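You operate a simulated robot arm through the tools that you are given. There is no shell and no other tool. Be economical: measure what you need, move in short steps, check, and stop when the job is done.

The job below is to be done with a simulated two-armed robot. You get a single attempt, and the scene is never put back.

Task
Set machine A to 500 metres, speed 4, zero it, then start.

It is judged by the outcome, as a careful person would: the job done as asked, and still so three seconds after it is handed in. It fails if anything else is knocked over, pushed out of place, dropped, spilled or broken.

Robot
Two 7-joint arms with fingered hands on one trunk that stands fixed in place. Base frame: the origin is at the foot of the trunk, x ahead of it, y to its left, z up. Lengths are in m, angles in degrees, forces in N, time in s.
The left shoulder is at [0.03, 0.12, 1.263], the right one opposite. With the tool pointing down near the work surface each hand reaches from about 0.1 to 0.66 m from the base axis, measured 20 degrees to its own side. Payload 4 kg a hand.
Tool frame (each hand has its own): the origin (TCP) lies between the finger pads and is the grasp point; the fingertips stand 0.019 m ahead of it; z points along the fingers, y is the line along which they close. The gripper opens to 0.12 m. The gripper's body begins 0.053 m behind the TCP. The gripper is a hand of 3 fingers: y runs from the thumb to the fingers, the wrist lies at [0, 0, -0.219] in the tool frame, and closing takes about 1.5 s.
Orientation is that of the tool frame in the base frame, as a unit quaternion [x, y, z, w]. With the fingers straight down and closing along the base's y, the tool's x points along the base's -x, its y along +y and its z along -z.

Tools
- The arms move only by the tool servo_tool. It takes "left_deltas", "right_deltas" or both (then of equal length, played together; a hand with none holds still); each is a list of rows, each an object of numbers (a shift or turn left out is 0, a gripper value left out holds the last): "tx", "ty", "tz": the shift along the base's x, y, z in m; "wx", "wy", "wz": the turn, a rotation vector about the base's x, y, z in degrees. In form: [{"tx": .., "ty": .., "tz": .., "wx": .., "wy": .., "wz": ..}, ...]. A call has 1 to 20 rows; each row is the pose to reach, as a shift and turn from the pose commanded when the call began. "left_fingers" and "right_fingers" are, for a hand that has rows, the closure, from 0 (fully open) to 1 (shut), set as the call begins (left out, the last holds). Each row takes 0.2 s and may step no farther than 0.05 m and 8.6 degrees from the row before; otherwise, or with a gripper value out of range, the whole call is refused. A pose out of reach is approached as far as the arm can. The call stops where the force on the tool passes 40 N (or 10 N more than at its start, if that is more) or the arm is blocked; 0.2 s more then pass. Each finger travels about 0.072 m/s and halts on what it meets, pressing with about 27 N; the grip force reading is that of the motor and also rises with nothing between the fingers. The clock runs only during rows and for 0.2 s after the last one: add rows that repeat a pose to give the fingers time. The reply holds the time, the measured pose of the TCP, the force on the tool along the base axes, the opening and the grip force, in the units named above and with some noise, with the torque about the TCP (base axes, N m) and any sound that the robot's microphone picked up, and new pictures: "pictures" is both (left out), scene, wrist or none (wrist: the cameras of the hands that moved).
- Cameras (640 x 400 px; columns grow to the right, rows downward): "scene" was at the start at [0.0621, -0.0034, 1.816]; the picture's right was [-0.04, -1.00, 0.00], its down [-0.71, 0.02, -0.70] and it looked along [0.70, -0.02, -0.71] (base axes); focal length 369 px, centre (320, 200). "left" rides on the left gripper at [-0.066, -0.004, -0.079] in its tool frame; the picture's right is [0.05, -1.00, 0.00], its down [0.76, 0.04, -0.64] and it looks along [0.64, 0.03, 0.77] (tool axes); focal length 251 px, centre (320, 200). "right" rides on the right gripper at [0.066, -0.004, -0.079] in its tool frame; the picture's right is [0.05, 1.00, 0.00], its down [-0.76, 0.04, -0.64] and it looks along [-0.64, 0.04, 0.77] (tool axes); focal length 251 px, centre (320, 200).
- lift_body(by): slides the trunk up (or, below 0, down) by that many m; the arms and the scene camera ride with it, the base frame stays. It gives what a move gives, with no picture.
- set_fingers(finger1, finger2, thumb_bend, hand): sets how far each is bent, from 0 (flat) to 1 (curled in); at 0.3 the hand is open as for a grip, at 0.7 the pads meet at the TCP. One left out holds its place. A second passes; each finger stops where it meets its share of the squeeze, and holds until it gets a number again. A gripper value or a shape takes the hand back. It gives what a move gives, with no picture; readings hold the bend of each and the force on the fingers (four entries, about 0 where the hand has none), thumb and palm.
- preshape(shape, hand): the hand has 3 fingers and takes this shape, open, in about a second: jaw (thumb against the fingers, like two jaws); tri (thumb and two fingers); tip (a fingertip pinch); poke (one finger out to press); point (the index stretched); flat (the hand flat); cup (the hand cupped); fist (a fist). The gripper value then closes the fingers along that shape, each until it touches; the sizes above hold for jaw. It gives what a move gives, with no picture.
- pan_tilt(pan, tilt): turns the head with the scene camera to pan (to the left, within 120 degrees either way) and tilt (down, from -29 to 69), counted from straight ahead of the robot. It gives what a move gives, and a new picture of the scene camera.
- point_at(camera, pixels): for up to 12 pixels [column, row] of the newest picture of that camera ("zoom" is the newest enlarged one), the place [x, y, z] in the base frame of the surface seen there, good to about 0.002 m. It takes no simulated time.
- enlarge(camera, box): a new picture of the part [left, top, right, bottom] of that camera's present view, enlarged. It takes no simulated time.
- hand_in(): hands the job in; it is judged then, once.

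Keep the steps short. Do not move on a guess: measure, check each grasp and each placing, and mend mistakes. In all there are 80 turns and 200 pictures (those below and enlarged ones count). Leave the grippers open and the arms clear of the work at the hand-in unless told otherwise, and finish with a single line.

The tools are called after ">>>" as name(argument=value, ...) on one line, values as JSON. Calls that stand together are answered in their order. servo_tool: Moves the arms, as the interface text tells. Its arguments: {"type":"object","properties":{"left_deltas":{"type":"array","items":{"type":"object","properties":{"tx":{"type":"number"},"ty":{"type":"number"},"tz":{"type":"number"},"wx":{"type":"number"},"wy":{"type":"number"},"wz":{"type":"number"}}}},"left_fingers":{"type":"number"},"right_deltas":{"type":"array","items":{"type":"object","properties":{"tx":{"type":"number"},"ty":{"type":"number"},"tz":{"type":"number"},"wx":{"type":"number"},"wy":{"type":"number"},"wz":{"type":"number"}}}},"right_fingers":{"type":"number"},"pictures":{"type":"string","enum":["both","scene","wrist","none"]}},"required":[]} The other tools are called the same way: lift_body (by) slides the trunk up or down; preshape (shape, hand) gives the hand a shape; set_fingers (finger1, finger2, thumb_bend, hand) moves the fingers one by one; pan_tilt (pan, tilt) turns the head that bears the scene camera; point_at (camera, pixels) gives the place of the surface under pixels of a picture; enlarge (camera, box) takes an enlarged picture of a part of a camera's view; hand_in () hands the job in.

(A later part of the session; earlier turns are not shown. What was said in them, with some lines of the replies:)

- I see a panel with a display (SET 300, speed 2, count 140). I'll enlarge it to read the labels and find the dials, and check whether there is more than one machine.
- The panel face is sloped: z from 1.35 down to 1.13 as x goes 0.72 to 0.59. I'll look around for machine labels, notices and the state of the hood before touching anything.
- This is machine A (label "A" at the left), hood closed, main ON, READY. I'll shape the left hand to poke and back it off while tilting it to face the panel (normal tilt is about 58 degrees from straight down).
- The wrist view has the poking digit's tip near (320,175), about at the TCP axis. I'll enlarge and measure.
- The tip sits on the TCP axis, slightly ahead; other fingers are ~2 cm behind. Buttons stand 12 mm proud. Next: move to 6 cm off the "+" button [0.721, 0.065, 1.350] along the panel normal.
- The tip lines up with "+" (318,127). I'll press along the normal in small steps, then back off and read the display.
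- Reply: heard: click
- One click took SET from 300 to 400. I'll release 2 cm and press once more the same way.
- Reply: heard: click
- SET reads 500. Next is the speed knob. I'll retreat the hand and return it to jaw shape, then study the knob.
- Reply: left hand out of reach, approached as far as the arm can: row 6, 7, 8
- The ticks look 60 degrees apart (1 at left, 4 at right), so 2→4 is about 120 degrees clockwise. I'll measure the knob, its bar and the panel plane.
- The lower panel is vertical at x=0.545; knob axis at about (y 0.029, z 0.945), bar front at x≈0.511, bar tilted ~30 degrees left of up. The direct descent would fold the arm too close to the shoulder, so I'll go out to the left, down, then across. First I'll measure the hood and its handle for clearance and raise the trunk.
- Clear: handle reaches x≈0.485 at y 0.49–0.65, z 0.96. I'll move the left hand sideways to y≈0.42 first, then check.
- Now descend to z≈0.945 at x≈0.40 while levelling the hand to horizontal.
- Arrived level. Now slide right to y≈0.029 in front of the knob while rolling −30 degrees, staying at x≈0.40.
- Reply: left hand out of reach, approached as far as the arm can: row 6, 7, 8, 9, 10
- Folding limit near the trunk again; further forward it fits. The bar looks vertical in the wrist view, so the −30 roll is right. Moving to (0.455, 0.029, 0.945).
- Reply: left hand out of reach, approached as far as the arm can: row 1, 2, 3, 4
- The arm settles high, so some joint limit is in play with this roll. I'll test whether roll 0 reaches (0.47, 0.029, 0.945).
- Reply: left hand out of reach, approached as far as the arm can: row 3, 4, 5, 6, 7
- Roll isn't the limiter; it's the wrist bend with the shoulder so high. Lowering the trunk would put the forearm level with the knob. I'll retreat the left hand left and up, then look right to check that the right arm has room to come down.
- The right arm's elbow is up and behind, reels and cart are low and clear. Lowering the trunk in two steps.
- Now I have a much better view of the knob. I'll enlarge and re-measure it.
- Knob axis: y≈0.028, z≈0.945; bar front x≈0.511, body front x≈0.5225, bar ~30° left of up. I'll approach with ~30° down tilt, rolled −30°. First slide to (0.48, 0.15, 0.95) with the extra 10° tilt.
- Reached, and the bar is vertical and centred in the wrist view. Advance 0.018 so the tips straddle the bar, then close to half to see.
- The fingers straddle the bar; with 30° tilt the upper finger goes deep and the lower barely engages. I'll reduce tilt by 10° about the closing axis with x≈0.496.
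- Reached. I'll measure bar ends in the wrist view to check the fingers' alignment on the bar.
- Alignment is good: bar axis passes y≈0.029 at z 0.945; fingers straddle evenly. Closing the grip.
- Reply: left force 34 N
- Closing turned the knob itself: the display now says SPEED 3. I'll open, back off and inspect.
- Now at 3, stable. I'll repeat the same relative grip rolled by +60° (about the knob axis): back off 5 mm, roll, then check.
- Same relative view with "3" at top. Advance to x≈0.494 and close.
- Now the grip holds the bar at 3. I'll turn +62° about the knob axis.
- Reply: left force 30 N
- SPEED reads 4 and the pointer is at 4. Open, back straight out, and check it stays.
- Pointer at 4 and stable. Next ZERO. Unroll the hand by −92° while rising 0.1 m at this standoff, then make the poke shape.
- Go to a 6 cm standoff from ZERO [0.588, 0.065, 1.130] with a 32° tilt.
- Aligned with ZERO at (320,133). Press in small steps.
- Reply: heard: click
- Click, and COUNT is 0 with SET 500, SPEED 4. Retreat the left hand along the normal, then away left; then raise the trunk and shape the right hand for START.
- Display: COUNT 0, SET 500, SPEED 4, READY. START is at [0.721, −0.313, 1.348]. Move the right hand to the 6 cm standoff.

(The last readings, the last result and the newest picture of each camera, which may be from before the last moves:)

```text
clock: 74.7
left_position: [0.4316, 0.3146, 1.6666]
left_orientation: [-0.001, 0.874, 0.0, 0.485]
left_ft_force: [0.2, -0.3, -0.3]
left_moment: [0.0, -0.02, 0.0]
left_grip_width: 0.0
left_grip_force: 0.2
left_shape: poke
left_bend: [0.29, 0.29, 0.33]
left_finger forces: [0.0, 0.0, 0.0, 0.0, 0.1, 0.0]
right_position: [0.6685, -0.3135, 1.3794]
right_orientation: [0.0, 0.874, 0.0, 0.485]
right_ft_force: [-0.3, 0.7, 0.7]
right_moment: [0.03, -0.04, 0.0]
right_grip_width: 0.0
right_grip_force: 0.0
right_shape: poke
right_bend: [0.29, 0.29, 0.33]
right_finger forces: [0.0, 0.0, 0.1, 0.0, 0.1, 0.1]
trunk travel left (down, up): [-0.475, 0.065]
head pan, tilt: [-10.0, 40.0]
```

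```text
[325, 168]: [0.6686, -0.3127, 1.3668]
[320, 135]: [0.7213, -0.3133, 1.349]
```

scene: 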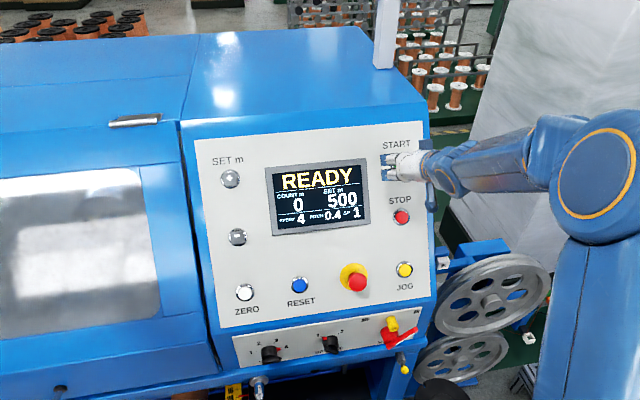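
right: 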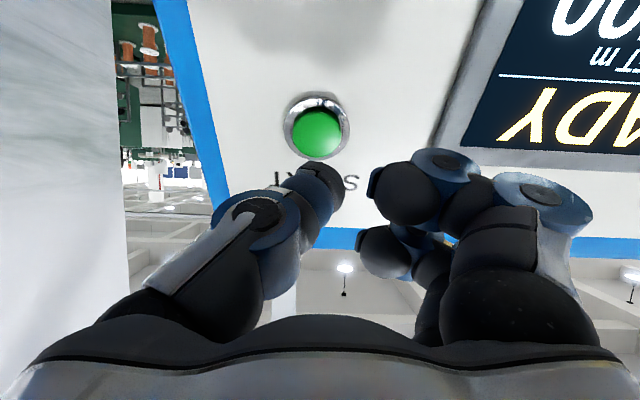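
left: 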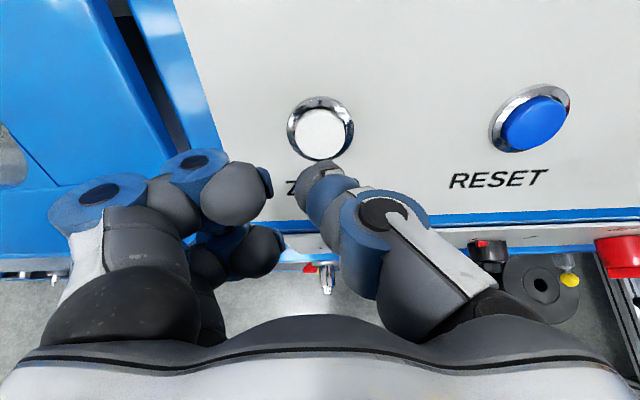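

The green button is at (320,133), exactly on axis. Press START in small steps, then back off.

>>> servo_tool(right_deltas=[{"tx": 0.017, "tz": -0.0105}, {"tx": 0.0255, "tz": -0.0158}, {"tx": 0.0306, "tz": -0.0189}, {"tx": 0.034, "tz": -0.021}, {"tx": 0.0366, "tz": -0.0226}], pictures="scene")

```text
clock: 75.9
left_position: [0.432, 0.3151, 1.6667]
left_orientation: [0.0, 0.874, 0.0, 0.486]
left_ft_force: [-0.1, 0.7, -0.3]
left_moment: [0.06, 0.01, 0.01]
left_grip_width: 0.0001
left_grip_force: 0.1
left_shape: poke
left_bend: [0.29, 0.29, 0.33]
left_finger forces: [0.0, 0.0, 0.0, 0.0, 0.0, 0.0]
right_position: [0.7059, -0.314, 1.3577]
right_orientation: [0.0, 0.874, 0.0, 0.486]
right_ft_force: [-0.5, -0.2, 0.2]
right_moment: [0.0, 0.01, 0.01]
right_grip_width: 0.0
right_grip_force: 0.1
right_shape: poke
right_bend: [0.29, 0.29, 0.33]
right_finger forces: [0.1, 0.0, 0.1, 0.1, 1.1, 0.0]
trunk travel left (down, up): [-0.475, 0.065]
head pan, tilt: [-10.0, 40.0]
heard: click
```

scene: 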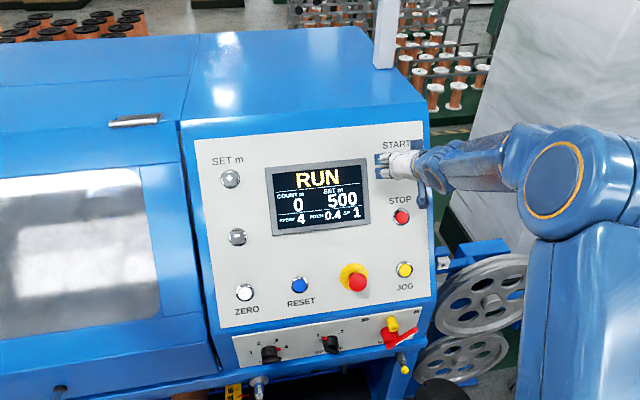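

RUN is displayed. Back the right hand off along the normal and reopen both hands.

>>> servo_tool(right_deltas=[{"tx": -0.034, "tz": 0.021}, {"tx": -0.071, "tz": 0.04}, {"tx": -0.108, "tz": 0.0585}, {"tx": -0.145, "tz": 0.077}, {"tx": -0.182, "tz": 0.0955}, {"tx": -0.219, "tz": 0.114}, {"tx": -0.256, "tz": 0.1325}, {"tx": -0.293, "tz": 0.151}, {"tx": -0.33, "tz": 0.17}], pictures="none")

>>> preshape(hand="left", shape="jaw")

>>> preshape(hand="right", shape="jaw")

>>> pan_tilt(pan=-4, tilt=45)

>>> enlarge(camera="scene", box=[220, 90, 460, 330])

```text
clock: 77.9
left_position: [0.4308, 0.314, 1.6677]
left_orientation: [0.0, 0.874, 0.0, 0.486]
left_ft_force: [0.1, 0.0, -0.5]
left_moment: [0.0, 0.01, 0.0]
left_grip_width: 0.0
left_grip_force: 0.2
left_shape: poke
left_bend: [0.29, 0.29, 0.33]
left_finger forces: [0.0, 0.0, 0.1, 0.0, 0.1, 0.1]
right_position: [0.3739, -0.3165, 1.5254]
right_orientation: [0.0, 0.874, 0.0, 0.486]
right_ft_force: [-0.7, -0.4, -0.4]
right_moment: [-0.02, -0.02, -0.01]
right_grip_width: 0.0
right_grip_force: 0.0
right_shape: poke
right_bend: [0.29, 0.29, 0.33]
right_finger forces: [0.1, 0.1, 0.0, 0.1, 0.1, 0.0]
trunk travel left (down, up): [-0.475, 0.065]
head pan, tilt: [-10.0, 40.0]
```

```text
clock: 78.8
left_position: [0.4349, 0.3156, 1.6667]
left_orientation: [0.0, 0.875, 0.0, 0.485]
left_ft_force: [0.3, -0.3, -0.1]
left_moment: [-0.01, 0.01, -0.01]
left_grip_width: 0.1198
left_grip_force: 0.0
left_shape: jaw
left_bend: [0.3, 0.3, 0.3]
left_finger forces: [0.0, 0.0, 0.0, 0.0, 0.1, 0.0]
right_position: [0.3788, -0.3164, 1.5248]
right_orientation: [0.0, 0.874, 0.0, 0.485]
right_ft_force: [-0.5, 0.3, -0.2]
right_moment: [0.0, 0.01, -0.03]
right_grip_width: 0.0
right_grip_force: 0.1
right_shape: poke
right_bend: [0.29, 0.29, 0.33]
right_finger forces: [0.0, 0.1, 0.0, 0.1, 0.0, 0.0]
trunk travel left (down, up): [-0.475, 0.065]
head pan, tilt: [-10.0, 40.0]
```

```text
clock: 79.7
left_position: [0.4324, 0.3146, 1.6666]
left_orientation: [0.001, 0.874, -0.001, 0.486]
left_ft_force: [-0.1, -0.4, 0.1]
left_moment: [0.02, 0.03, -0.03]
left_grip_width: 0.1199
left_grip_force: 0.0
left_shape: jaw
left_bend: [0.3, 0.3, 0.3]
left_finger forces: [0.1, 0.0, 0.0, 0.0, 0.1, 0.1]
right_position: [0.3768, -0.3149, 1.5256]
right_orientation: [0.0, 0.874, 0.0, 0.485]
right_ft_force: [-0.9, 0.3, -0.5]
right_moment: [0.0, 0.0, -0.01]
right_grip_width: 0.1199
right_grip_force: 0.2
right_shape: jaw
right_bend: [0.3, 0.3, 0.3]
right_finger forces: [0.0, 0.1, 0.1, 0.1, 0.0, 0.0]
trunk travel left (down, up): [-0.475, 0.065]
head pan, tilt: [-10.0, 40.0]
```

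```text
clock: 80.4
left_position: [0.4328, 0.3139, 1.6663]
left_orientation: [0.0, 0.874, 0.0, 0.485]
left_ft_force: [0.6, 0.3, 0.0]
left_moment: [0.0, -0.01, -0.02]
left_grip_width: 0.1201
left_grip_force: 0.0
left_shape: jaw
left_bend: [0.3, 0.3, 0.3]
left_finger forces: [0.1, 0.1, 0.0, 0.1, 0.0, 0.0]
right_position: [0.3778, -0.3157, 1.5254]
right_orientation: [0.0, 0.874, -0.001, 0.485]
right_ft_force: [0.0, -0.7, 0.3]
right_moment: [0.05, 0.0, 0.03]
right_grip_width: 0.1199
right_grip_force: 0.1
right_shape: jaw
right_bend: [0.3, 0.3, 0.3]
right_finger forces: [0.0, 0.0, 0.0, 0.0, 0.0, 0.0]
trunk travel left (down, up): [-0.475, 0.065]
head pan, tilt: [-4.0, 45.0]
```

scene: 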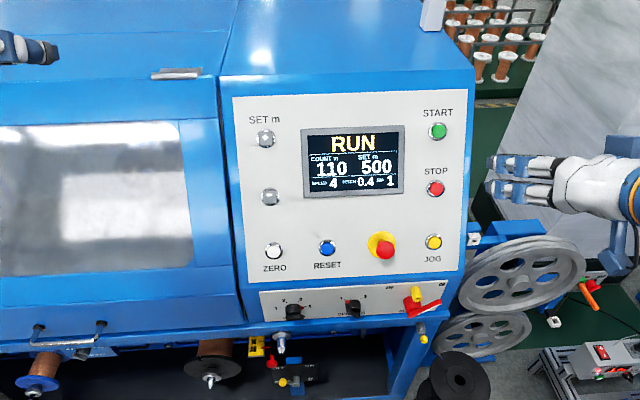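

```text
1.67 times, centred on (340, 210) of scene
```

zoom: 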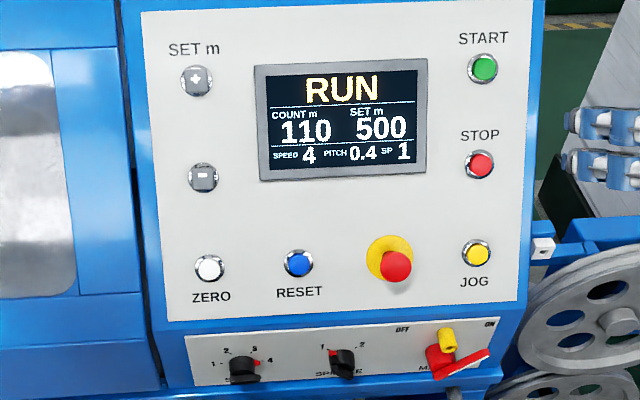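

The machine is running: COUNT is at 110 and rising, SET 500, SPEED 4, and the hands are open and clear. Handing in.

>>> hand_in()

```text
The job is handed in.
```

Machine A is set to 500 m at speed 4, was zeroed and started, and showed RUN with the count climbing at hand-in.
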